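You operate a simulated robot arm through the tools that you are given. There is no shell and no other tool.

You run a simulated robot arm. Do the job below in one go: nothing can be reset, and whatever is moved stays where it is left.

Task
Glue the red pouch on the flat carton and weigh it down with the steel tin.
Fine: brush glue from the glue pot on a patch under the printed name and put the brown brush back. The pouch is in the table drawer; it must cover the glue. The drawer ends shut. Set down upright: brown brush. Where these are worked on the way, their far stop is far enough and under half their travel is too little: table drawer. A coat counts when it lies all over at full strength: go over it till it gets no stronger.

Only the result counts: the job must be done as asked and must still hold three seconds after the hand-in. Knocking over, shifting, dropping, spilling or breaking anything else fails it. Lids that push on must go on centred and level and be pressed home; caps that screw on are set level and turned clockwise until they are tight.

Robot
A 7-joint arm with a two-finger parallel gripper, fixed in place. Base frame: the origin is on the floor under the middle of its stand, x ahead of it, y to its left, z up. Lengths are in mm, angles in rad, forces in N, time in s.
It reaches about 1247 mm from its shoulder. Its first joint turns from -2.304 to 2.304 rad. Payload 3.91 kg.
Tool frame: the origin (TCP) lies between the finger pads and is the grasp point; the fingertips stand 30 mm ahead of it; z points along the fingers, y is the line along which they close. The gripper opens to 110 mm. The fingers are 20 mm wide and 10 mm thick; the gripper's body (48 by 112 mm) begins 55 mm behind the TCP.
Orientation is that of the tool frame in the base frame, as [roll, pitch, yaw] about the fixed x, y, z axes, in that order (R = Rz(yaw) Ry(pitch) Rx(roll)). With the fingers straight down and closing along the base's y, the tool's x points along the base's -x, its y along +y and its z along -z.

Tools
- The arm moves only by the tool drive_tool. Its argument "increments" is a list of rows, each an object (a shift or turn left out is 0, a gripper value left out holds the last) with "travel": the shift along the tool's x, y, z in units of 200 mm (1.0 is 200 mm), a list of three; "turn": the turn, a rotation vector about the tool's x, y, z in units of 60 degrees (1.0 is 60 degrees), a list of three; "grip": the closure, from 0 (fully open) to 1 (shut). In form: [{"travel": [x, y, z], "turn": [ax, ay, az], "grip": grip}, ...]. A call has 1 to 20 rows; each row is the pose to reach, as a shift and turn from the pose commanded when the call began, along the tool's axes at that moment. A call with a number of a shift or a turn outside -1 to 1 is refused whole. A row lasts 0.2 s, in which the tool goes at most 50 mm and 0.15 rad; a call with a longer step from one row to the next is refused whole, and so is a gripper value outside its range. A pose out of reach is approached as far as the arm can. The call stops where the force on the tool passes 40 N (or 10 N more than at its start, if that is more) or the arm is blocked; 0.2 s more then pass. The fingers move at their own pace (about 108 mm/s each) and stop on an object; they squeeze with about 25 N. The grip force told is the motor's: it shows also when the fingers shut on nothing. Time passes only in rows, and 0.2 s behind the last, so rows that repeat a pose let the fingers close. The reply holds the time, the measured pose of the TCP, the force on the tool along the base axes, the opening and the grip force, in the units named above and with some noise, with the torque about the TCP (base axes, N m) and any sound that the robot's microphone picked up.
- Cameras (640 x 400 px; columns grow to the right, rows downward): "scene" is fixed at [221.2, -499.6, 1348.1]; the picture's right is [0.37, -0.93, 0.00], its down [-0.59, -0.24, -0.78] and it looks along [0.72, 0.29, -0.63] (base axes); focal length 231 px, centre (320, 200). "wrist" rides on the gripper at [72, 17, -103] in the tool frame; the picture's right is [-0.23, 0.97, 0.00], its down [-0.76, -0.18, -0.62] and it looks along [-0.61, -0.14, 0.78] (tool axes); focal length 222 px, centre (320, 200). There is no depth. A picture from a camera that has moved, and an enlarged one, comes with that camera's place and axes in the base frame and with its lens.
- capture(camera): a new picture of that camera. It takes no simulated time.
- zoom(camera, box): a new picture of the part [left, top, right, bottom] of that camera's present view, enlarged. It takes no simulated time.
- finish_job(): hands the job in; it is judged then, once.

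Places have to be worked out from the pictures, the camera data and where the tool is seen. Open the gripper and draw the arm clear of the work before you hand the job in, unless the task says otherwise.

The tools are called after "Call:" by a JSON object that holds its "api" and its "payload". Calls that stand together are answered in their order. drive_tool: Moves the arm, as the interface text tells. Its arguments: {"type":"object","properties":{"increments":{"type":"array","items":{"type":"object","properties":{"travel":{"type":"array","items":{"type":"number"}},"turn":{"type":"array","items":{"type":"number"}},"grip":{"type":"number"}}}}},"required":["increments"]} The other tools are called the same way: capture (camera) takes a picture; zoom (camera, box) takes an enlarged picture of a part of a camera's view; finish_job () hands the job in.

At the start:

```text
time_s: 0.0
eef_pos: [685.2, -10.3, 1181.9]
ee_rot: [3.141, -0.002, -3.142]
contact_force: [-0.2, 0.0, -1.3]
moment: [-0.03, 0.01, 0.02]
grip_width: 110.0
gripper_force: 0.2
```

scene: 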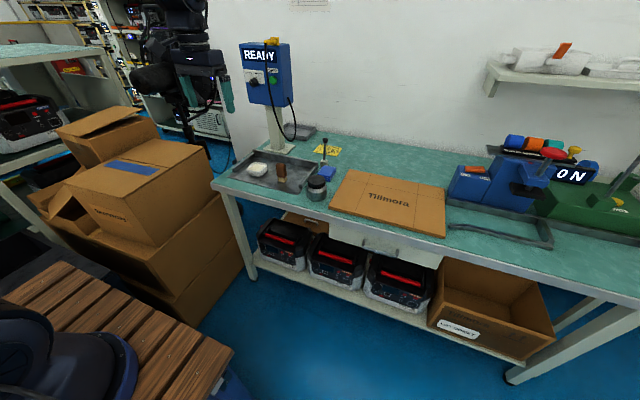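
wrist: 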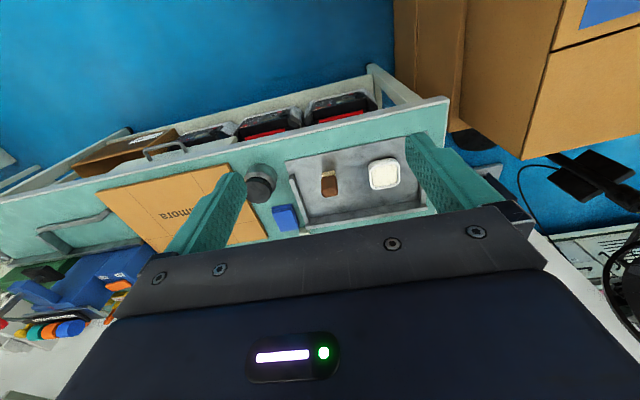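

I'll start by looking at the bench closely with zooms of both cameras.

Call:
{"api": "zoom", "payload": {"camera": "scene", "box": [200, 120, 360, 220]}}

Call:
{"api": "zoom", "payload": {"camera": "scene", "box": [310, 150, 470, 250]}}

Call:
{"api": "zoom", "payload": {"camera": "wrist", "box": [80, 120, 400, 320]}}

Call:
{"api": "zoom", "payload": {"camera": "scene", "box": [340, 190, 500, 290]}}

```text
4.00 times, centred on (280, 170) of scene
camera zoom: at [221.2, -499.6, 1348.1], right [0.37, -0.93, 0.0], down [-0.59, -0.24, -0.78], along [0.72, 0.29, -0.63], focal length 924 px, centre (480, 320)
```

zoom: 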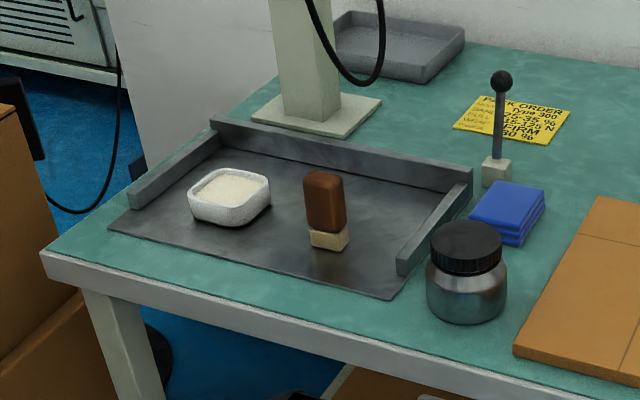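

```text
4.00 times, centred on (390, 200) of scene
camera zoom: at [221.2, -499.6, 1348.1], right [0.37, -0.93, 0.0], down [-0.59, -0.24, -0.78], along [0.72, 0.29, -0.63], focal length 924 px, centre (40, 200)
```

zoom: 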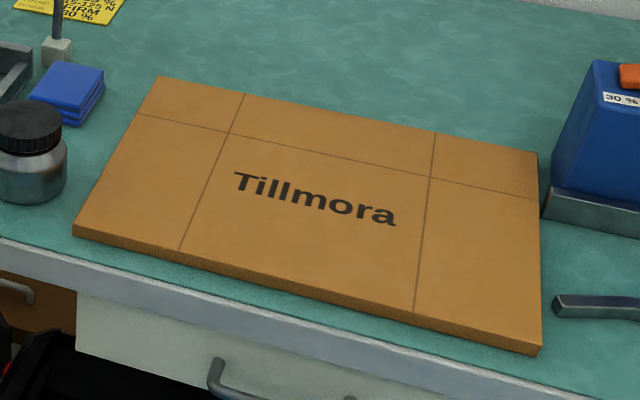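

```text
2.00 times, centred on (240, 220) of wrist
camera zoom: at [611.5, 5.7, 1283.7], right [0.23, 0.97, 0.0], down [0.76, -0.18, 0.62], along [0.61, -0.14, -0.78], focal length 444 px, centre (480, 160)
```

zoom: 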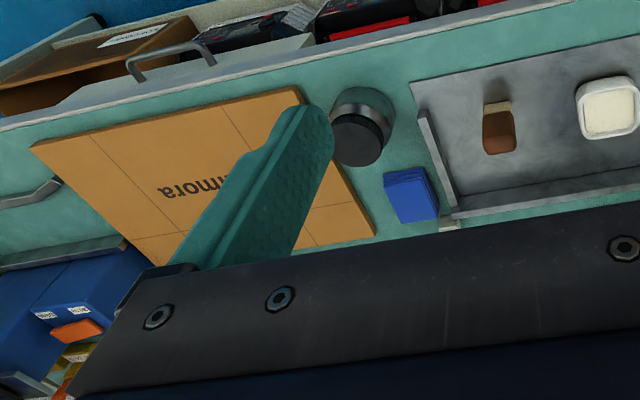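

```text
4.00 times, centred on (420, 240) of scene
camera zoom: at [221.2, -499.6, 1348.1], right [0.37, -0.93, 0.0], down [-0.59, -0.24, -0.78], along [0.72, 0.29, -0.63], focal length 924 px, centre (-80, 40)
```

zoom: 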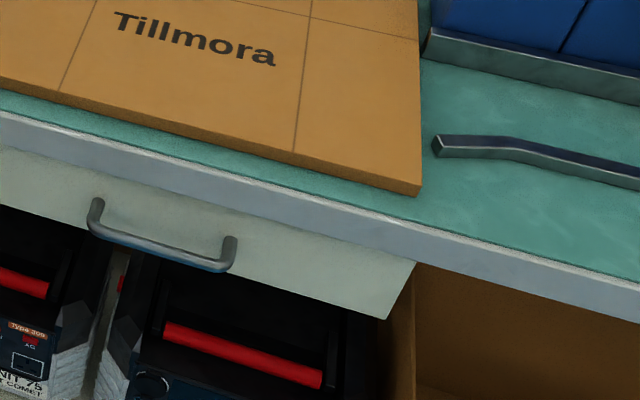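

The carton top seems to lie at about z 792, spanning x 832–1116 and y −286 to −686, with the name near (954, −488). I'll enlarge the small objects to identify the glue pot, brush and tin.

Call:
{"api": "zoom", "payload": {"camera": "scene", "box": [232, 150, 312, 200]}}

Call:
{"api": "zoom", "payload": {"camera": "scene", "box": [290, 130, 370, 180]}}

Call:
{"api": "zoom", "payload": {"camera": "scene", "box": [440, 120, 640, 245]}}

Call:
{"api": "zoom", "payload": {"camera": "scene", "box": [340, 220, 460, 295]}}

Call:
{"api": "zoom", "payload": {"camera": "wrist", "box": [240, 140, 440, 265]}}

```text
8.00 times, centred on (272, 175) of scene
camera zoom: at [221.2, -499.6, 1348.1], right [0.37, -0.93, 0.0], down [-0.59, -0.24, -0.78], along [0.72, 0.29, -0.63], focal length 1847 px, centre (704, 400)
```

zoom: 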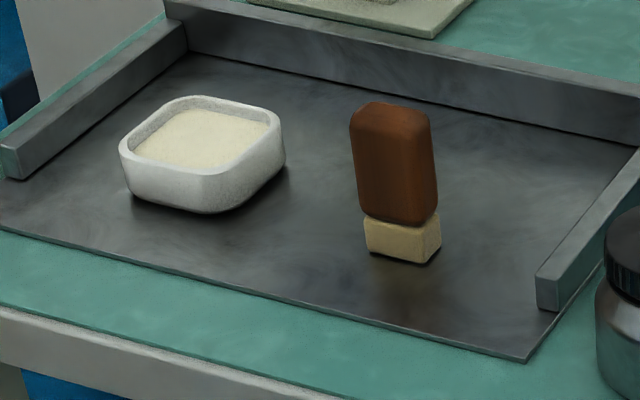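

```text
8.00 times, centred on (330, 155) of scene
camera zoom: at [221.2, -499.6, 1348.1], right [0.37, -0.93, 0.0], down [-0.59, -0.24, -0.78], along [0.72, 0.29, -0.63], focal length 1847 px, centre (240, 560)
```

zoom: 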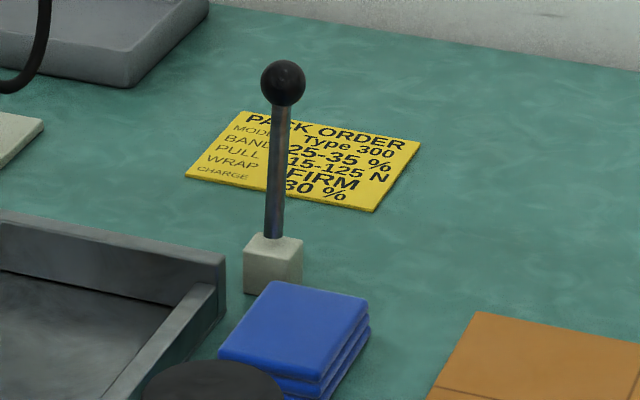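

```text
3.20 times, centred on (540, 182) of scene
camera zoom: at [221.2, -499.6, 1348.1], right [0.37, -0.93, 0.0], down [-0.59, -0.24, -0.78], along [0.72, 0.29, -0.63], focal length 739 px, centre (-384, 256)
```

zoom: 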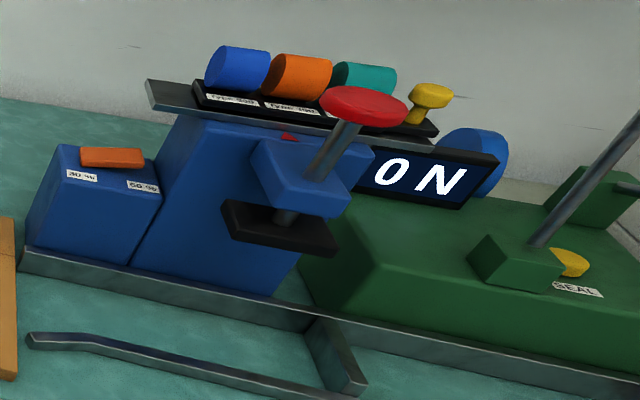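

```text
5.33 times, centred on (400, 258) of scene
camera zoom: at [221.2, -499.6, 1348.1], right [0.37, -0.93, 0.0], down [-0.59, -0.24, -0.78], along [0.72, 0.29, -0.63], focal length 1232 px, centre (-107, -107)
```

zoom: 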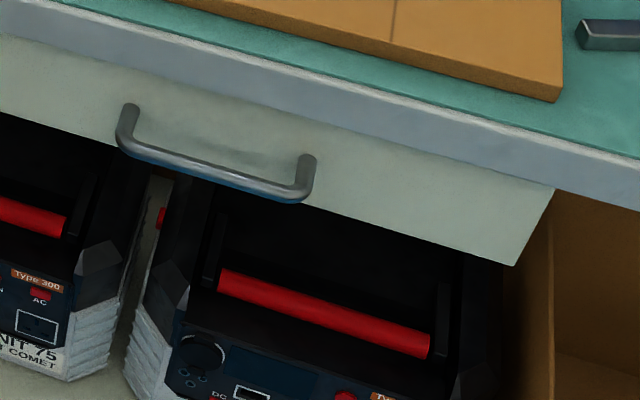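

```text
3.20 times, centred on (340, 202) of wrist
camera zoom: at [611.5, 5.7, 1283.7], right [0.23, 0.97, 0.0], down [0.76, -0.18, 0.62], along [0.61, -0.14, -0.78], focal length 711 px, centre (256, 192)
```

zoom: 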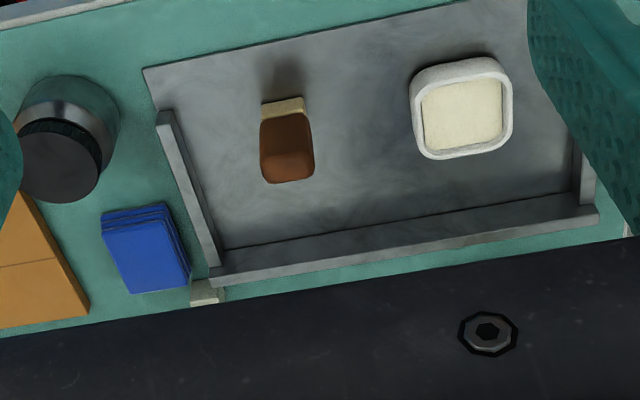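

The brown brush stands bristles-down near (933, −36), the white pot of glue is near (954, 99), the steel tin with black lid is near (893, −215), and the other brush-like stick is the packing tool. I'll move the wrist camera nearer to the tray for a more exact look.

Call:
{"api": "drive_tool", "payload": {"increments": [{"travel": [-0.11, 0, 0.2]}, {"travel": [-0.22, 0, 0.4]}, {"travel": [-0.33, 0, 0.6]}, {"travel": [-0.44, 0, 0.8]}, {"travel": [-0.55, 0, 1.0]}, {"travel": [-0.6, 0, 1.0]}, {"travel": [-0.6, 0, 1.0]}]}}

Call:
{"api": "capture", "payload": {"camera": "wrist"}}

```text
time_s: 1.6
eef_pos: [805.5, -11.3, 979.3]
ee_rot: [-3.142, -0.001, -3.141]
contact_force: [0.5, 0.2, -0.7]
moment: [0.04, -0.01, -0.01]
grip_width: 109.9
gripper_force: 0.0
```

```text
taken
camera wrist: at [731.6, 5.0, 1082.0], right [0.23, 0.97, 0.0], down [0.76, -0.18, 0.62], along [0.61, -0.14, -0.78], focal length 222 px, centre (320, 200)
```

wrist: 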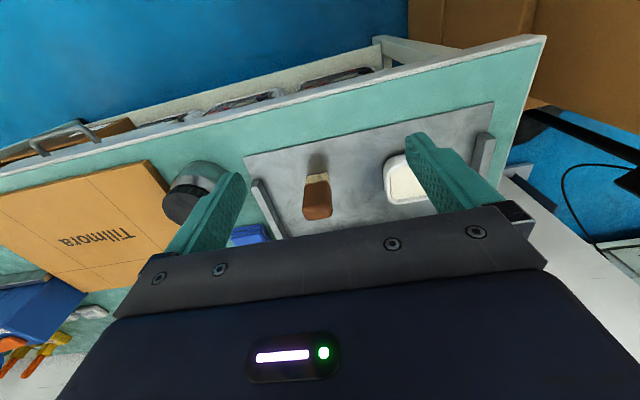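

The brush and pot are now visible between the fingers. I'll enlarge these areas for measurement.

Call:
{"api": "zoom", "payload": {"camera": "wrist", "box": [270, 140, 366, 200]}}

Call:
{"api": "zoom", "payload": {"camera": "wrist", "box": [270, 120, 430, 220]}}

Call:
{"api": "zoom", "payload": {"camera": "scene", "box": [220, 140, 300, 190]}}

Call:
{"api": "capture", "payload": {"camera": "scene"}}

```text
6.67 times, centred on (318, 170) of wrist
camera zoom: at [731.6, 5.0, 1082.0], right [0.23, 0.97, 0.0], down [0.76, -0.18, 0.62], along [0.61, -0.14, -0.78], focal length 1481 px, centre (333, 400)
```

zoom: 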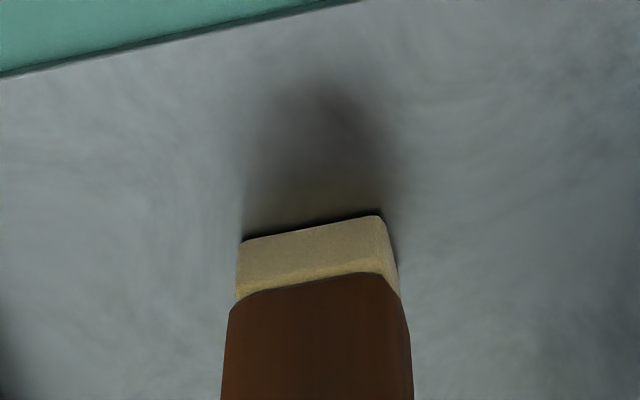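

```text
4.00 times, centred on (350, 170) of wrist
camera zoom: at [731.6, 5.0, 1082.0], right [0.23, 0.97, 0.0], down [0.76, -0.18, 0.62], along [0.61, -0.14, -0.78], focal length 888 px, centre (200, 320)
```

zoom: 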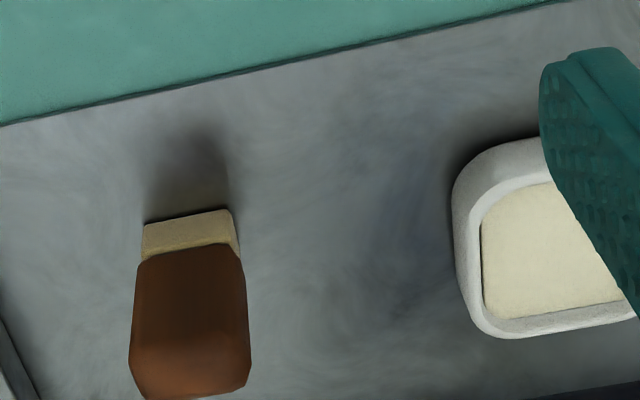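

```text
8.00 times, centred on (260, 165) of scene
camera zoom: at [221.2, -499.6, 1348.1], right [0.37, -0.93, 0.0], down [-0.59, -0.24, -0.78], along [0.72, 0.29, -0.63], focal length 1847 px, centre (800, 480)
```

zoom: 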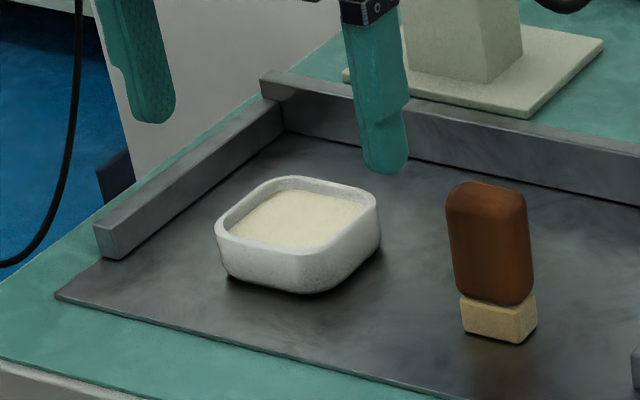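

```text
taken
```

scene: 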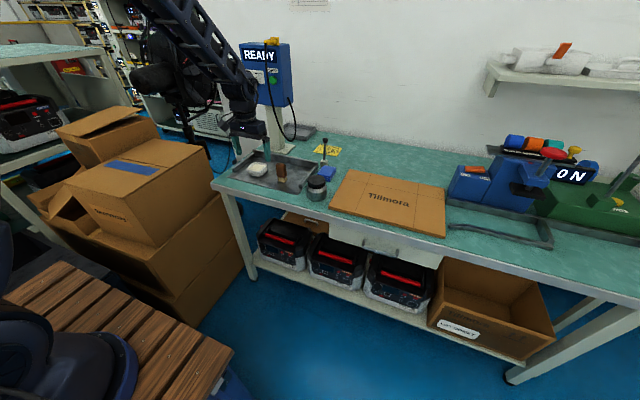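

From both views the brush footprint is about 34 × 18 mm centred near (920, −43), handle top at about z 868, with tray floor at about z 786. I'll move above it at TCP z 930 and check alignment.

Call:
{"api": "drive_tool", "payload": {"increments": [{"travel": [-0.2, -0.05, 0.0], "grip": 0.2}, {"travel": [-0.4, -0.1, 0.0]}, {"travel": [-0.575, -0.16, 0.05]}, {"travel": [-0.575, -0.16, 0.245]}, {"travel": [-0.575, -0.16, 0.245]}]}}

Call:
{"api": "capture", "payload": {"camera": "wrist"}}

Call:
{"api": "zoom", "payload": {"camera": "scene", "box": [220, 130, 316, 190]}}

```text
time_s: 2.8
eef_pos: [920.2, -42.4, 931.6]
ee_rot: [3.141, 0.001, -3.141]
contact_force: [0.6, 0.5, 0.1]
moment: [0.01, 0.03, 0.02]
grip_width: 88.0
gripper_force: 0.1
```

```text
taken
camera wrist: at [846.2, -26.2, 1034.6], right [0.23, 0.97, 0.0], down [0.76, -0.18, 0.62], along [0.61, -0.14, -0.78], focal length 222 px, centre (320, 200)
```

wrist: 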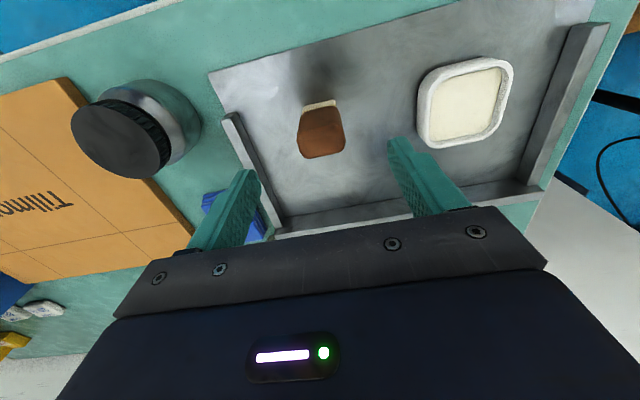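

```text
6.67 times, centred on (268, 160) of scene
camera zoom: at [221.2, -499.6, 1348.1], right [0.37, -0.93, 0.0], down [-0.59, -0.24, -0.78], along [0.72, 0.29, -0.63], focal length 1539 px, centre (667, 467)
```

zoom: 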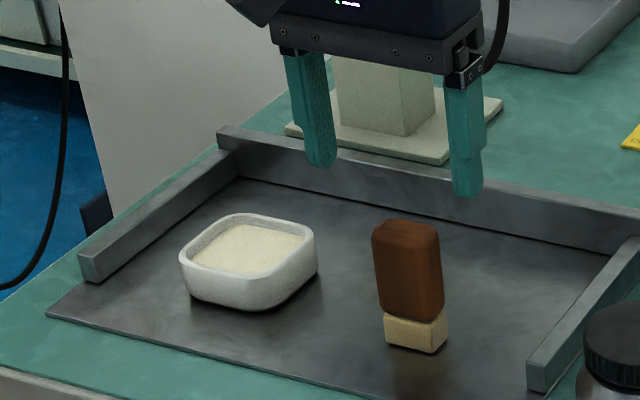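

Now I zoom the wrist view on the brush and pot to refine their centres.

Call:
{"api": "zoom", "payload": {"camera": "wrist", "box": [272, 80, 368, 170]}}

Call:
{"api": "zoom", "payload": {"camera": "wrist", "box": [400, 40, 528, 160]}}

```text
4.44 times, centred on (320, 125) of wrist
camera zoom: at [846.2, -26.2, 1034.6], right [0.23, 0.97, 0.0], down [0.76, -0.18, 0.62], along [0.61, -0.14, -0.78], focal length 987 px, centre (320, 533)
```

zoom: 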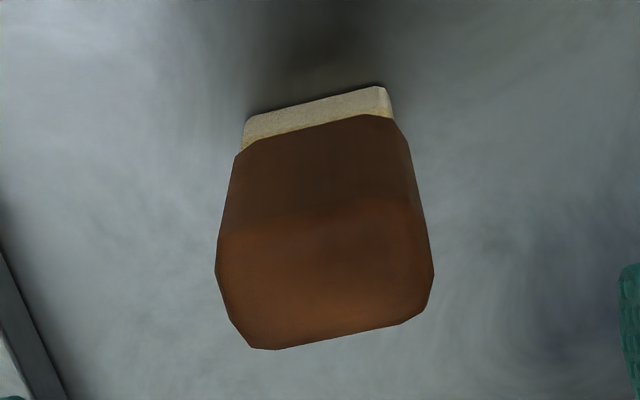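

```text
3.33 times, centred on (464, 100) of wrist
camera zoom: at [846.2, -26.2, 1034.6], right [0.23, 0.97, 0.0], down [0.76, -0.18, 0.62], along [0.61, -0.14, -0.78], focal length 740 px, centre (-160, 533)
```

zoom: 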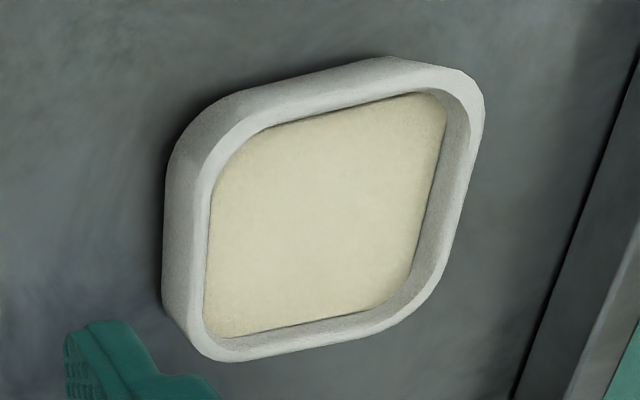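

The brush handle is centred at about (920.5, −43) and 39 mm wide, and the pot is centred near (940, 92). The TCP is aligned, so I descend to z 855 and close on the handle.

Call:
{"api": "drive_tool", "payload": {"increments": [{"travel": [0, 0, 0.12], "grip": 0.2}, {"travel": [0, 0, 0.25]}, {"travel": [0, -0.003, 0.34]}, {"travel": [0, -0.003, 0.383]}, {"travel": [0, -0.003, 0.383]}, {"travel": [0, -0.003, 0.383], "grip": 1.0}, {"travel": [0, -0.003, 0.383], "grip": 1.0}, {"travel": [0, -0.003, 0.383], "grip": 1.0}, {"travel": [0, -0.003, 0.383], "grip": 1.0}]}}

Call:
{"api": "zoom", "payload": {"camera": "scene", "box": [220, 130, 316, 190]}}

```text
time_s: 4.8
eef_pos: [919.1, -43.3, 855.1]
ee_rot: [3.141, -0.001, 3.14]
contact_force: [0.3, 0.7, 0.1]
moment: [0.02, -0.01, 0.02]
grip_width: 39.4
gripper_force: 25.2
```

```text
6.67 times, centred on (268, 160) of scene
camera zoom: at [221.2, -499.6, 1348.1], right [0.37, -0.93, 0.0], down [-0.59, -0.24, -0.78], along [0.72, 0.29, -0.63], focal length 1539 px, centre (667, 467)
```

zoom: 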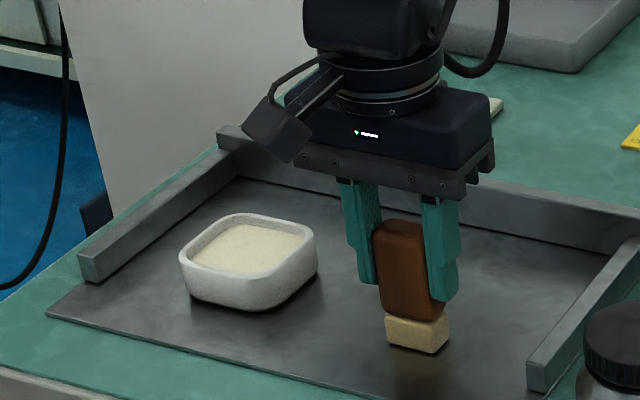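

The brush is held (39.4 mm). I lift it 70 mm and carry it over the pot at about (940, 92) to check alignment before dipping.

Call:
{"api": "drive_tool", "payload": {"increments": [{"travel": [0, 0, -0.1], "grip": 1.0}, {"travel": [0, 0, -0.25]}, {"travel": [0, 0, -0.35]}, {"travel": [-0.03, 0.2, -0.35]}, {"travel": [-0.06, 0.4, -0.35]}, {"travel": [-0.1, 0.6, -0.35]}, {"travel": [-0.105, 0.675, -0.35]}, {"travel": [-0.105, 0.675, -0.35]}]}}

Call:
{"api": "capture", "payload": {"camera": "wrist"}}

Call:
{"api": "zoom", "payload": {"camera": "scene", "box": [220, 130, 316, 190]}}

```text
time_s: 6.6
eef_pos: [941.9, 90.4, 926.1]
ee_rot: [-3.141, 0.001, 3.141]
contact_force: [-0.4, -0.6, -0.2]
moment: [0.0, 0.01, 0.0]
grip_width: 39.6
gripper_force: 24.5
```

```text
taken
camera wrist: at [868.6, 106.6, 1027.6], right [0.23, 0.97, 0.0], down [0.76, -0.18, 0.62], along [0.61, -0.14, -0.78], focal length 222 px, centre (320, 200)
```

wrist: 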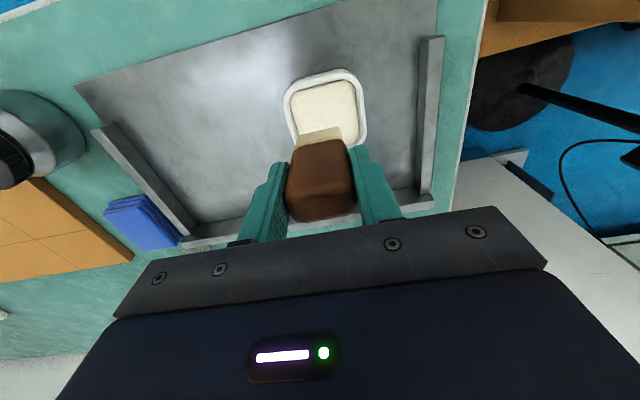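

```text
6.67 times, centred on (268, 160) of scene
camera zoom: at [221.2, -499.6, 1348.1], right [0.37, -0.93, 0.0], down [-0.59, -0.24, -0.78], along [0.72, 0.29, -0.63], focal length 1539 px, centre (667, 467)
```

zoom: 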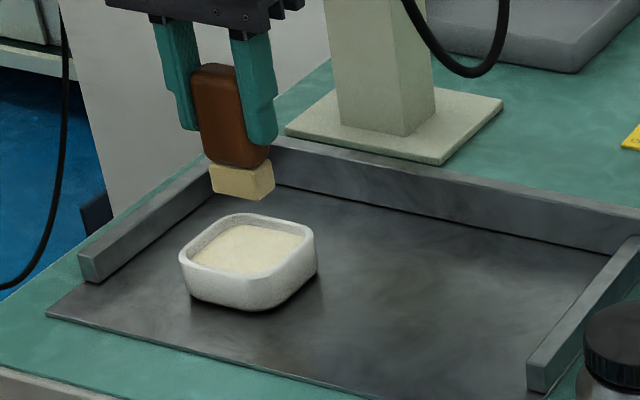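

I zoom in on the pot beneath the bristles to refine its centre before lowering.

Call:
{"api": "zoom", "payload": {"camera": "wrist", "box": [264, 50, 392, 170]}}

Call:
{"api": "zoom", "payload": {"camera": "scene", "box": [240, 140, 288, 180]}}

```text
3.33 times, centred on (328, 110) of wrist
camera zoom: at [868.6, 106.6, 1027.6], right [0.23, 0.97, 0.0], down [0.76, -0.18, 0.62], along [0.61, -0.14, -0.78], focal length 740 px, centre (293, 500)
```

zoom: 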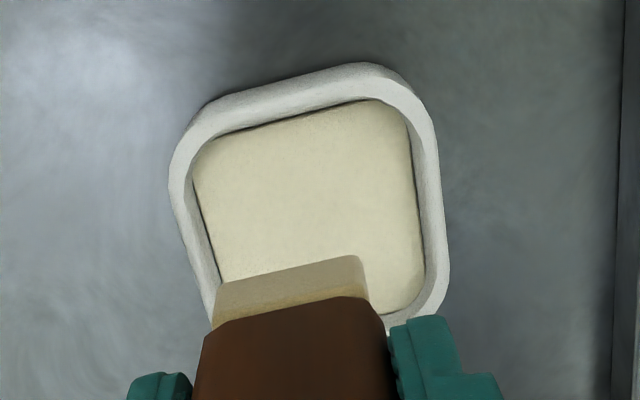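

```text
10.00 times, centred on (264, 160) of scene
camera zoom: at [221.2, -499.6, 1348.1], right [0.37, -0.93, 0.0], down [-0.59, -0.24, -0.78], along [0.72, 0.29, -0.63], focal length 2309 px, centre (880, 600)
```

zoom: 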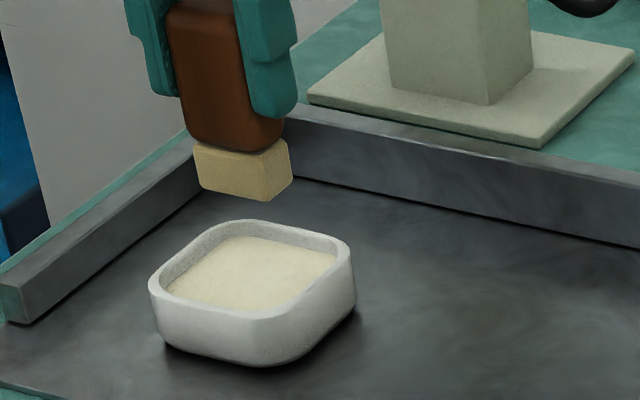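

The pot's centre comes out near (940, 95) with rim at about z 814; I shift 4 mm in y and lower the bristles about 10 mm into the glue, then lift and look.

Call:
{"api": "drive_tool", "payload": {"increments": [{"travel": [0.005, 0.022, 0.1], "grip": 1.0}, {"travel": [0.005, 0.022, 0.2]}, {"travel": [0.005, 0.022, 0.27]}, {"travel": [0.005, 0.022, 0.305]}, {"travel": [0.005, 0.022, 0.305]}, {"travel": [0.005, 0.022, 0.305]}]}}

Call:
{"api": "zoom", "payload": {"camera": "scene", "box": [240, 140, 288, 180]}}

Call:
{"api": "zoom", "payload": {"camera": "wrist", "box": [264, 50, 392, 170]}}

```text
time_s: 8.0
eef_pos: [940.1, 95.4, 864.3]
ee_rot: [3.141, 0.001, -3.141]
contact_force: [3.1, 0.2, 14.0]
moment: [-0.02, -0.27, -0.01]
grip_width: 39.7
gripper_force: 25.1
```

```text
10.00 times, centred on (264, 160) of scene
camera zoom: at [221.2, -499.6, 1348.1], right [0.37, -0.93, 0.0], down [-0.59, -0.24, -0.78], along [0.72, 0.29, -0.63], focal length 2309 px, centre (880, 600)
```

zoom: 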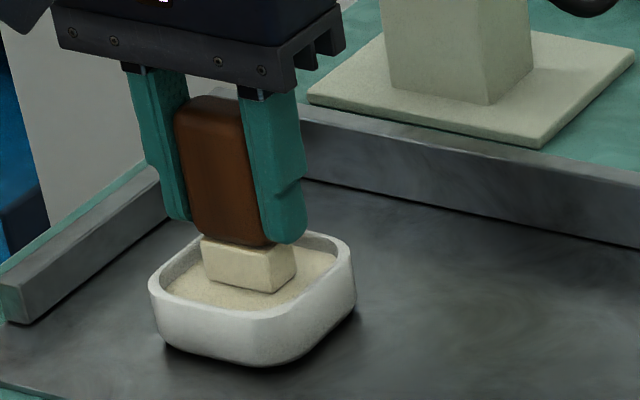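

```text
3.33 times, centred on (328, 110) of wrist
camera zoom: at [866.9, 111.7, 967.1], right [0.23, 0.97, 0.0], down [0.76, -0.18, 0.62], along [0.61, -0.14, -0.78], focal length 740 px, centre (293, 500)
```

zoom: 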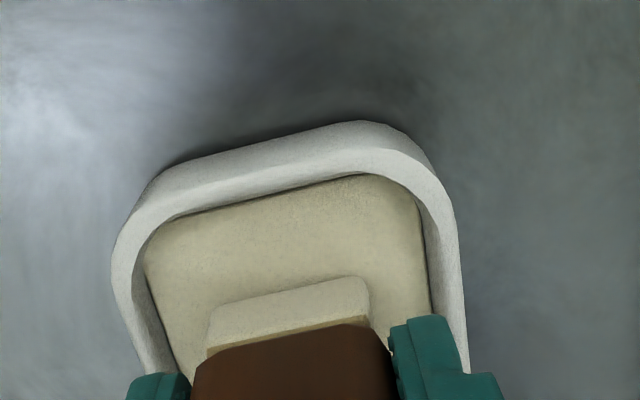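

The tip touched firmly (about 14 N up) at TCP z 864 and the bristles look paler, as if wetted. I lift clear and look at the bristles and the grip.

Call:
{"api": "drive_tool", "payload": {"increments": [{"travel": [0, 0, -0.05], "grip": 1.0}, {"travel": [0, 0, -0.2]}, {"travel": [0, 0, -0.35]}, {"travel": [0, 0, -0.4]}, {"travel": [0, 0, -0.4]}]}}

Call:
{"api": "zoom", "payload": {"camera": "scene", "box": [236, 125, 292, 170]}}

Call:
{"api": "zoom", "payload": {"camera": "wrist", "box": [264, 50, 392, 170]}}

```text
time_s: 9.2
eef_pos: [939.6, 93.8, 944.9]
ee_rot: [3.141, 0.001, -3.142]
contact_force: [0.5, 0.1, 0.4]
moment: [-0.01, -0.01, 0.03]
grip_width: 39.4
gripper_force: 25.2
```

```text
8.89 times, centred on (264, 148) of scene
camera zoom: at [221.2, -499.6, 1348.1], right [0.37, -0.93, 0.0], down [-0.59, -0.24, -0.78], along [0.72, 0.29, -0.63], focal length 2053 px, centre (818, 667)
```

zoom: 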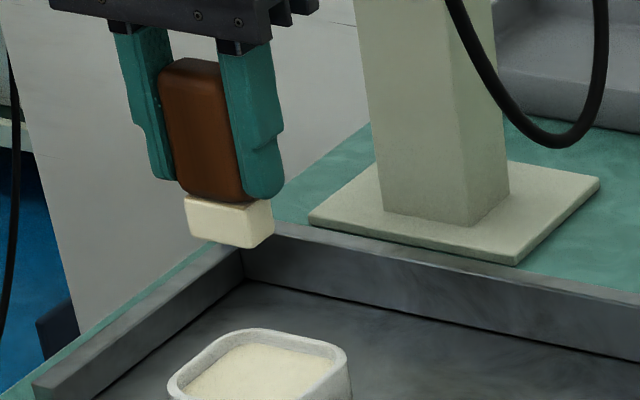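

```text
3.33 times, centred on (328, 110) of wrist
camera zoom: at [867.2, 110.6, 1047.5], right [0.23, 0.97, 0.0], down [0.76, -0.18, 0.62], along [0.61, -0.14, -0.78], focal length 740 px, centre (293, 500)
```

zoom: 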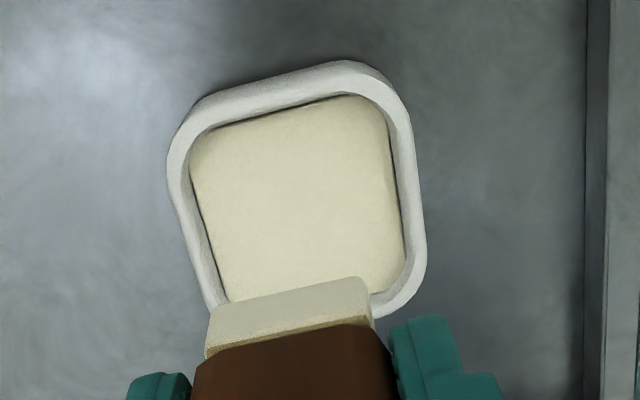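

The bristles are coated with cream glue, though the brush slid up about 14 mm in the grip when it met the stiff glue; tip is now roughly 54 mm below the TCP. Before brushing, I check the carton closely for any marking below the name.

Call:
{"api": "zoom", "payload": {"camera": "scene", "box": [330, 165, 450, 240]}}

Call:
{"api": "zoom", "payload": {"camera": "scene", "box": [350, 180, 430, 230]}}

```text
5.33 times, centred on (390, 202) of scene
camera zoom: at [221.2, -499.6, 1348.1], right [0.37, -0.93, 0.0], down [-0.59, -0.24, -0.78], along [0.72, 0.29, -0.63], focal length 1232 px, centre (-53, 187)
```

zoom: 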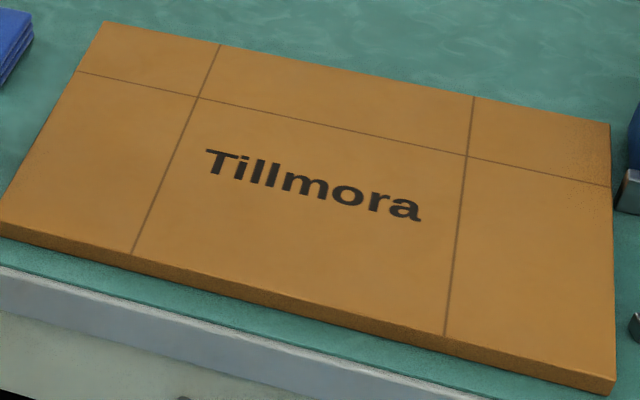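

```text
8.00 times, centred on (390, 205) of scene
camera zoom: at [221.2, -499.6, 1348.1], right [0.37, -0.93, 0.0], down [-0.59, -0.24, -0.78], along [0.72, 0.29, -0.63], focal length 1847 px, centre (-240, 160)
```

zoom: 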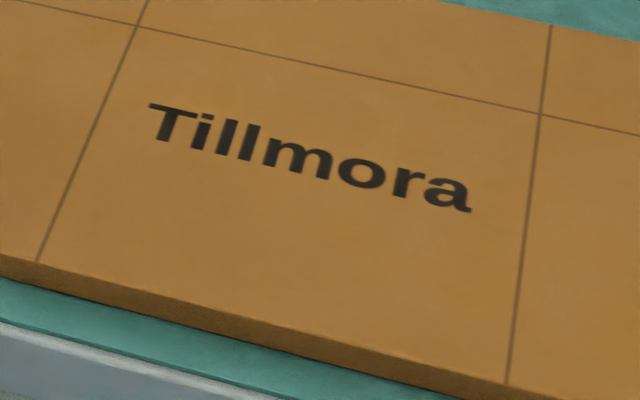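

No marking on the carton; name baseline lies at about x 934 so the free area under it spans x 828–934, centred at about (881, −487). I carry the loaded brush across at z ≈ 945 in three moves, clear of the tin.

Call:
{"api": "drive_tool", "payload": {"increments": [{"travel": [0.02, -0.2, 0], "grip": 1.0}, {"travel": [0.04, -0.4, 0]}, {"travel": [0.06, -0.6, 0]}, {"travel": [0.08, -0.8, 0]}, {"travel": [0.1, -1.0, 0]}]}}

Call:
{"api": "drive_tool", "payload": {"increments": [{"travel": [0.02, -0.2, 0], "grip": 1.0}, {"travel": [0.04, -0.4, 0]}, {"travel": [0.06, -0.6, 0]}, {"travel": [0.08, -0.8, 0]}, {"travel": [0.1, -1.0, 0]}]}}

Call:
{"api": "drive_tool", "payload": {"increments": [{"travel": [0.02, -0.2, 0], "grip": 1.0}, {"travel": [0.04, -0.4, 0]}, {"travel": [0.06, -0.6, 0.05]}, {"travel": [0.08, -0.8, 0.1]}, {"travel": [0.09, -0.9, 0.15]}, {"travel": [0.09, -0.9, 0.2]}]}}

Call:
{"api": "capture", "payload": {"camera": "wrist"}}

Call:
{"api": "zoom", "payload": {"camera": "scene", "box": [330, 140, 450, 240]}}

```text
time_s: 10.4
eef_pos: [919.8, -105.1, 945.7]
ee_rot: [-3.141, 0.0, -3.14]
contact_force: [-0.4, 0.6, -0.8]
moment: [-0.03, 0.01, 0.01]
grip_width: 39.5
gripper_force: 24.7
```

```text
time_s: 11.6
eef_pos: [900.1, -302.9, 945.2]
ee_rot: [3.14, 0.0, -3.139]
contact_force: [-0.1, 0.4, 0.0]
moment: [-0.04, 0.03, -0.01]
grip_width: 39.8
gripper_force: 25.5
```

```text
time_s: 13.0
eef_pos: [882.6, -483.3, 905.7]
ee_rot: [3.14, 0.0, 3.141]
contact_force: [0.6, 0.1, -0.1]
moment: [-0.04, 0.01, 0.01]
grip_width: 39.5
gripper_force: 25.5
```

```text
taken
camera wrist: at [809.0, -467.0, 1008.0], right [0.23, 0.97, 0.0], down [0.76, -0.18, 0.62], along [0.61, -0.14, -0.78], focal length 222 px, centre (320, 200)
```

wrist: 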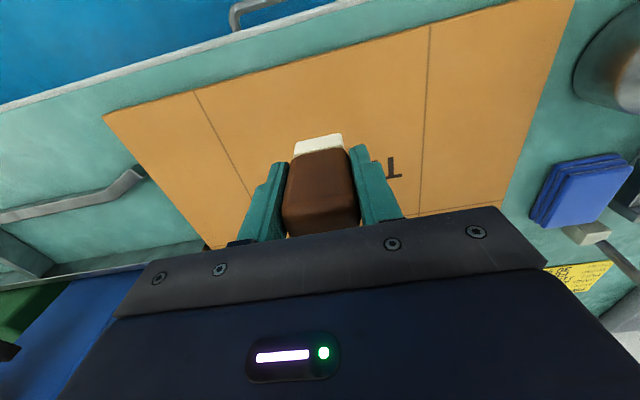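

```text
4.00 times, centred on (390, 190) of scene
camera zoom: at [221.2, -499.6, 1348.1], right [0.37, -0.93, 0.0], down [-0.59, -0.24, -0.78], along [0.72, 0.29, -0.63], focal length 924 px, centre (40, 240)
```

zoom: 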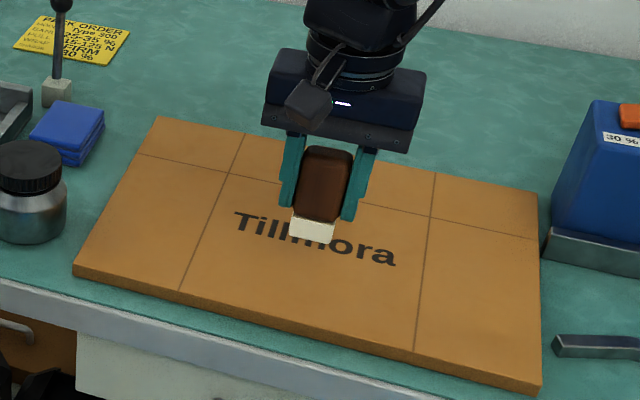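

The brush is over the patch spot with the tip about 54 mm below the TCP. I lower to TCP z ≈ 855, then feel for the carton in small steps.

Call:
{"api": "drive_tool", "payload": {"increments": [{"travel": [0.005, -0.018, 0.1], "grip": 1.0}, {"travel": [0.005, -0.018, 0.2]}, {"travel": [0.005, -0.018, 0.245]}, {"travel": [0.005, -0.018, 0.245]}]}}

Call:
{"api": "zoom", "payload": {"camera": "wrist", "box": [272, 120, 368, 180]}}

Call:
{"api": "zoom", "payload": {"camera": "scene", "box": [362, 170, 426, 210]}}

```text
time_s: 14.0
eef_pos: [882.2, -486.3, 854.6]
ee_rot: [3.14, 0.001, 3.141]
contact_force: [0.8, -0.6, -1.2]
moment: [-0.01, 0.0, 0.0]
grip_width: 39.5
gripper_force: 25.2
```

```text
6.67 times, centred on (320, 150) of wrist
camera zoom: at [808.3, -471.1, 958.0], right [0.23, 0.97, 0.0], down [0.76, -0.18, 0.62], along [0.61, -0.14, -0.78], focal length 1481 px, centre (320, 533)
```

zoom: 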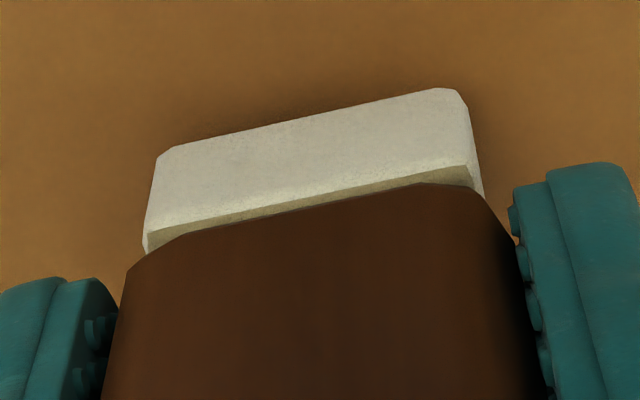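

```text
10.00 times, centred on (394, 190) of scene
camera zoom: at [221.2, -499.6, 1348.1], right [0.37, -0.93, 0.0], down [-0.59, -0.24, -0.78], along [0.72, 0.29, -0.63], focal length 2309 px, centre (-420, 300)
```

zoom: 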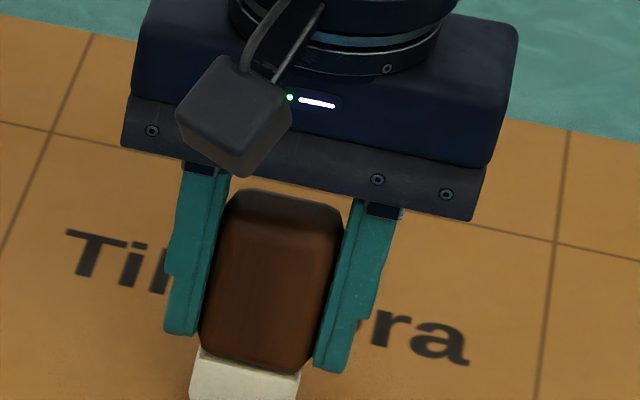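

No contact yet and the shadow is closing under the bristles. I step down 2 mm at a time.

Call:
{"api": "drive_tool", "payload": {"increments": [{"travel": [0, 0, 0.01], "grip": 1.0}, {"travel": [0, 0, 0.01]}]}}

Call:
{"api": "drive_tool", "payload": {"increments": [{"travel": [0, 0, 0.01], "grip": 1.0}, {"travel": [0, 0, 0.01]}]}}

Call:
{"api": "zoom", "payload": {"camera": "wrist", "box": [272, 120, 368, 180]}}

```text
time_s: 14.6
eef_pos: [881.6, -487.4, 854.7]
ee_rot: [3.141, 0.001, 3.141]
contact_force: [0.1, 0.1, -0.8]
moment: [0.05, 0.0, 0.0]
grip_width: 39.8
gripper_force: 24.7
```

```text
time_s: 15.2
eef_pos: [881.0, -488.8, 853.4]
ee_rot: [-3.142, 0.0, -3.141]
contact_force: [-1.6, 1.1, 8.1]
moment: [0.12, 0.03, -0.02]
grip_width: 39.8
gripper_force: 24.9
```

```text
6.67 times, centred on (320, 150) of wrist
camera zoom: at [807.8, -471.1, 955.1], right [0.23, 0.97, 0.0], down [0.76, -0.18, 0.62], along [0.61, -0.14, -0.78], focal length 1481 px, centre (320, 533)
```

zoom: 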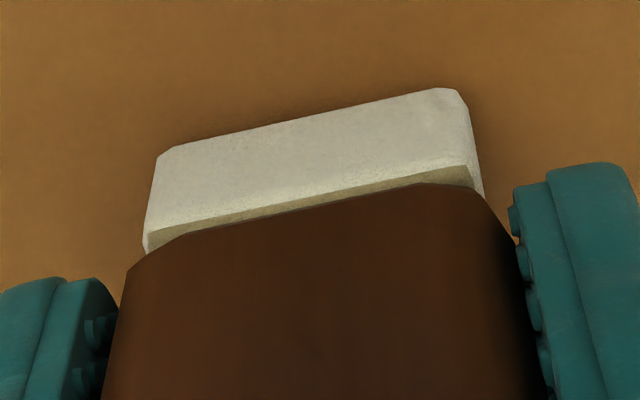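

Light contact (about 8 N) at TCP z ≈ 852. I now raster the brush over a patch of about ±12 mm in x and ±15 mm in y at this height.

Call:
{"api": "drive_tool", "payload": {"increments": [{"travel": [0.06, -0.075, 0], "grip": 1.0}, {"travel": [0.06, 0, 0]}, {"travel": [0.06, 0.075, 0]}, {"travel": [0.02, 0.075, 0]}, {"travel": [0.02, 0, 0]}, {"travel": [0.02, -0.075, 0]}, {"travel": [-0.02, -0.075, 0]}, {"travel": [-0.02, 0, 0]}, {"travel": [-0.02, 0.075, 0]}, {"travel": [-0.06, 0.075, 0]}, {"travel": [-0.06, 0, 0]}, {"travel": [-0.06, -0.075, 0]}, {"travel": [-0.02, -0.075, 0]}, {"travel": [-0.02, 0, 0]}, {"travel": [-0.02, 0.075, 0]}, {"travel": [0.02, 0.075, 0]}, {"travel": [0.02, 0, 0]}, {"travel": [0.02, -0.075, 0]}, {"travel": [0.06, -0.075, 0]}, {"travel": [0, 0, 0]}]}}

Call:
{"api": "capture", "payload": {"camera": "wrist"}}

Call:
{"api": "zoom", "payload": {"camera": "scene", "box": [362, 180, 426, 220]}}

```text
time_s: 19.4
eef_pos: [880.5, -489.0, 851.2]
ee_rot: [3.141, -0.001, 3.14]
contact_force: [-3.4, -3.6, 13.7]
moment: [-0.15, 0.22, 0.0]
grip_width: 39.6
gripper_force: 25.4
```

```text
taken
camera wrist: at [807.8, -472.1, 953.6], right [0.23, 0.97, 0.0], down [0.76, -0.18, 0.62], along [0.61, -0.14, -0.78], focal length 222 px, centre (320, 200)
```

wrist: 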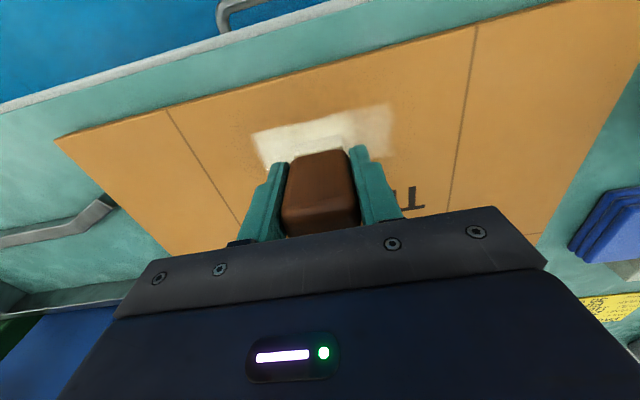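

```text
10.00 times, centred on (394, 200) of scene
camera zoom: at [221.2, -499.6, 1348.1], right [0.37, -0.93, 0.0], down [-0.59, -0.24, -0.78], along [0.72, 0.29, -0.63], focal length 2309 px, centre (-420, 200)
```

zoom: 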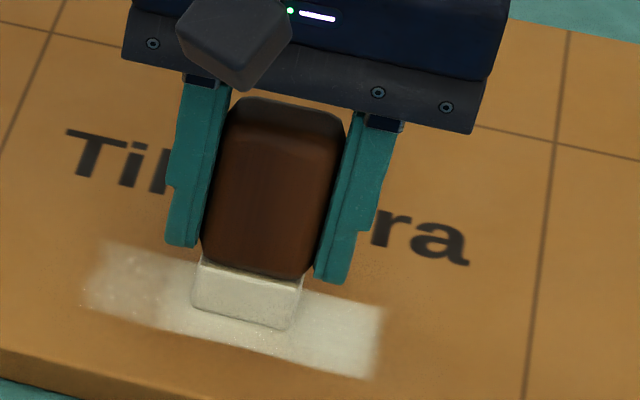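

Glue is going on, but the wet area looks wider in y than I intended (about −437 to −535). I'll zoom in to measure it before stroking further.

Call:
{"api": "zoom", "payload": {"camera": "wrist", "box": [240, 80, 410, 186]}}

Call:
{"api": "zoom", "payload": {"camera": "scene", "box": [366, 196, 406, 221]}}

```text
3.76 times, centred on (325, 133) of wrist
camera zoom: at [807.8, -472.1, 953.6], right [0.23, 0.97, 0.0], down [0.76, -0.18, 0.62], along [0.61, -0.14, -0.78], focal length 836 px, centre (301, 452)
```

zoom: 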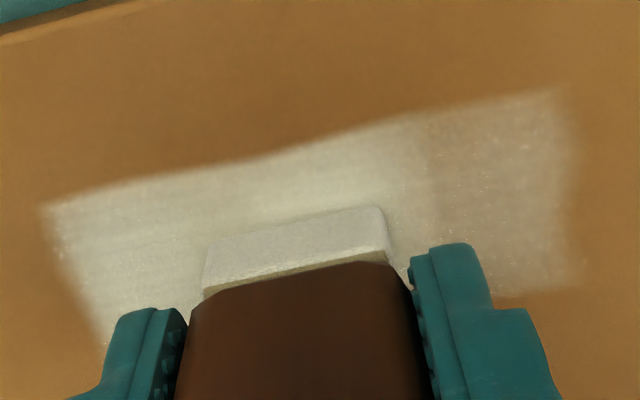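

```text
16.00 times, centred on (386, 208) of scene
camera zoom: at [221.2, -499.6, 1348.1], right [0.37, -0.93, 0.0], down [-0.59, -0.24, -0.78], along [0.72, 0.29, -0.63], focal length 3695 px, centre (-736, 64)
```

zoom: 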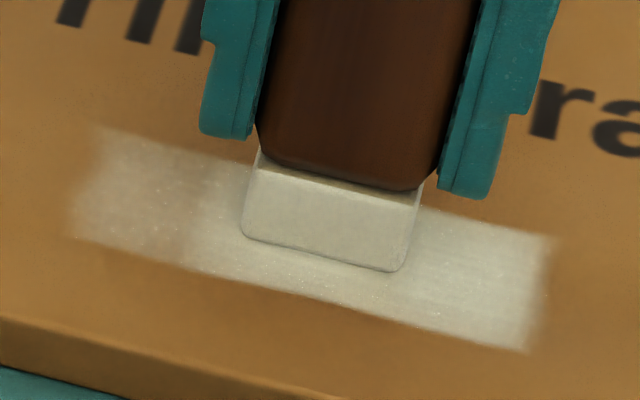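

I'll move the brush within the already wet area to the −y end of the stroke and check where the bristle edge sits relative to the glue edge.

Call:
{"api": "drive_tool", "payload": {"increments": [{"travel": [0, -0.04, 0], "grip": 1.0}, {"travel": [0, -0.075, 0]}, {"travel": [0, -0.075, 0]}]}}

Call:
{"api": "zoom", "payload": {"camera": "scene", "box": [366, 196, 406, 221]}}

Call:
{"api": "zoom", "payload": {"camera": "wrist", "box": [240, 80, 410, 186]}}

```text
time_s: 20.2
eef_pos: [880.9, -501.6, 850.6]
ee_rot: [-3.141, 0.002, 3.141]
contact_force: [2.5, 7.1, 16.1]
moment: [0.3, -0.1, 0.01]
grip_width: 39.6
gripper_force: 24.8
```

```text
16.00 times, centred on (386, 208) of scene
camera zoom: at [221.2, -499.6, 1348.1], right [0.37, -0.93, 0.0], down [-0.59, -0.24, -0.78], along [0.72, 0.29, -0.63], focal length 3695 px, centre (-736, 64)
```

zoom: 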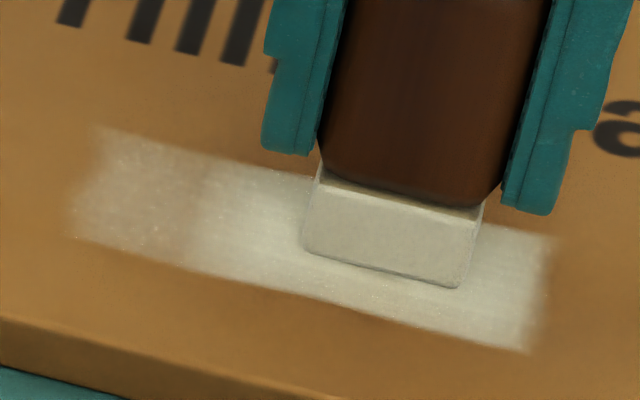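

```text
3.76 times, centred on (325, 133) of wrist
camera zoom: at [807.7, -485.9, 953.4], right [0.23, 0.97, 0.0], down [0.76, -0.18, 0.62], along [0.61, -0.14, -0.78], focal length 836 px, centre (301, 452)
```

zoom: 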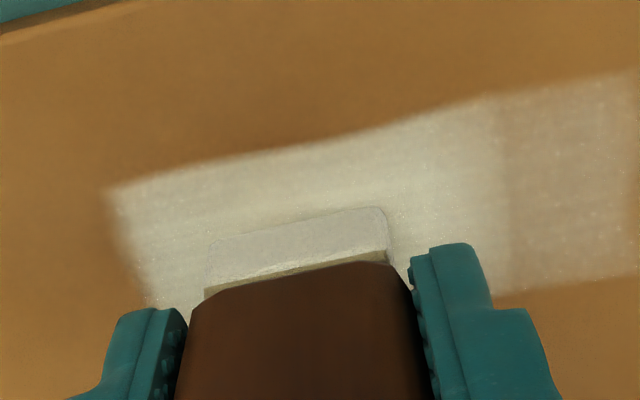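

The wet area measures almost exactly 40 × 100 mm (x 860–900, y −536 to −436) with the weak part starting at exactly three quarters of it, which suggests the patch is a fixed 100 × 40 area centred at (880, −486) made of cells. I test this by going a few millimetres further toward +y and checking that the wet edge does not grow.

Call:
{"api": "drive_tool", "payload": {"increments": [{"travel": [0, 0.06, 0], "grip": 1.0}, {"travel": [0, 0.12, 0]}, {"travel": [0, 0.1825, 0]}, {"travel": [0.04, 0.1825, 0]}, {"travel": [-0.04, 0.1825, 0]}, {"travel": [0, 0.1825, 0]}]}}

Call:
{"api": "zoom", "payload": {"camera": "scene", "box": [366, 196, 406, 221]}}

Call:
{"api": "zoom", "payload": {"camera": "wrist", "box": [240, 80, 410, 186]}}

```text
time_s: 21.6
eef_pos: [881.2, -464.6, 850.7]
ee_rot: [3.14, -0.002, -3.141]
contact_force: [3.6, 1.6, 6.2]
moment: [0.03, -0.25, 0.01]
grip_width: 39.6
gripper_force: 24.8
```

```text
16.00 times, centred on (386, 208) of scene
camera zoom: at [221.2, -499.6, 1348.1], right [0.37, -0.93, 0.0], down [-0.59, -0.24, -0.78], along [0.72, 0.29, -0.63], focal length 3695 px, centre (-736, 64)
```

zoom: 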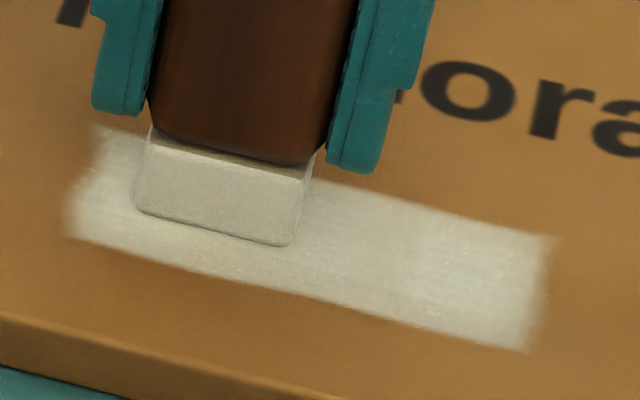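

```text
3.76 times, centred on (325, 133) of wrist
camera zoom: at [807.7, -448.5, 953.2], right [0.23, 0.97, 0.0], down [0.76, -0.18, 0.62], along [0.61, -0.14, -0.78], focal length 836 px, centre (301, 452)
```

zoom: 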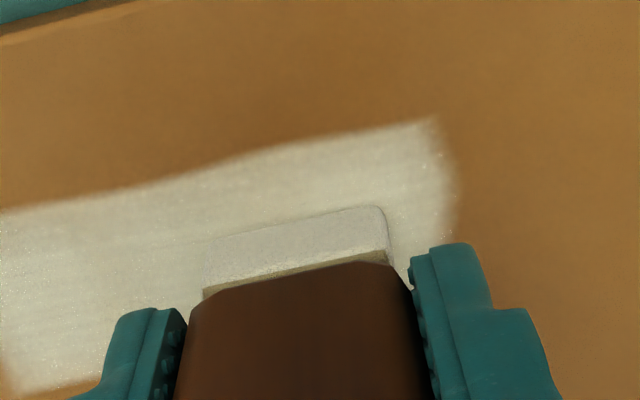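

The wet edge stayed put, confirming a fixed 100 × 40 patch. I go over the whole patch in three lanes, keeping the bristles within it.

Call:
{"api": "drive_tool", "payload": {"increments": [{"travel": [0.055, 0.07, 0], "grip": 1.0}, {"travel": [0.055, -0.015, 0]}, {"travel": [0.055, -0.1, 0]}, {"travel": [0.055, -0.185, 0]}, {"travel": [0.055, -0.27, 0]}, {"travel": [0, -0.27, 0]}, {"travel": [0, -0.185, 0]}, {"travel": [0, -0.1, 0]}, {"travel": [0, -0.015, 0]}, {"travel": [0, 0.07, 0]}, {"travel": [-0.055, 0.07, 0]}, {"travel": [-0.055, -0.015, 0]}, {"travel": [-0.055, -0.1, 0]}, {"travel": [-0.055, -0.185, 0]}, {"travel": [-0.055, -0.27, 0]}, {"travel": [0, -0.27, 0]}, {"travel": [0, -0.185, 0]}, {"travel": [0, -0.1, 0]}, {"travel": [0, -0.015, 0]}, {"travel": [0, 0.07, 0]}]}}

Call:
{"api": "zoom", "payload": {"camera": "scene", "box": [366, 196, 406, 221]}}

Call:
{"api": "zoom", "payload": {"camera": "wrist", "box": [240, 80, 410, 186]}}

```text
time_s: 25.8
eef_pos: [881.6, -450.1, 851.5]
ee_rot: [3.142, -0.001, -3.14]
contact_force: [0.1, 0.1, -1.6]
moment: [0.02, -0.02, 0.02]
grip_width: 39.6
gripper_force: 25.2
```

```text
16.00 times, centred on (386, 208) of scene
camera zoom: at [221.2, -499.6, 1348.1], right [0.37, -0.93, 0.0], down [-0.59, -0.24, -0.78], along [0.72, 0.29, -0.63], focal length 3695 px, centre (-736, 64)
```

zoom: 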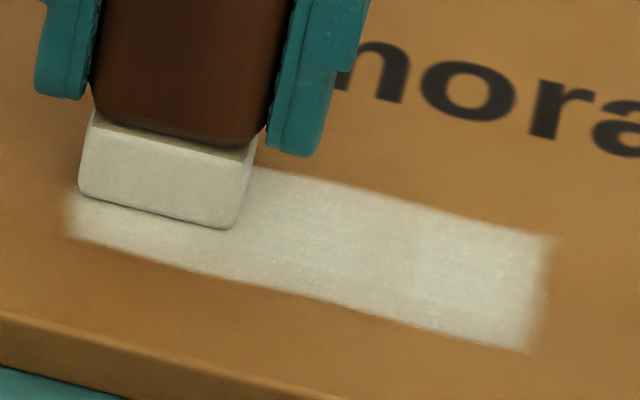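

```text
3.76 times, centred on (325, 133) of wrist
camera zoom: at [807.6, -435.4, 954.0], right [0.23, 0.97, 0.0], down [0.76, -0.18, 0.62], along [0.61, -0.14, -0.78], focal length 836 px, centre (301, 452)
```

zoom: 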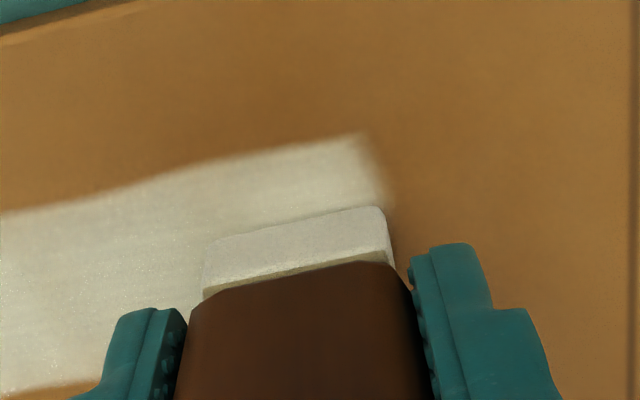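

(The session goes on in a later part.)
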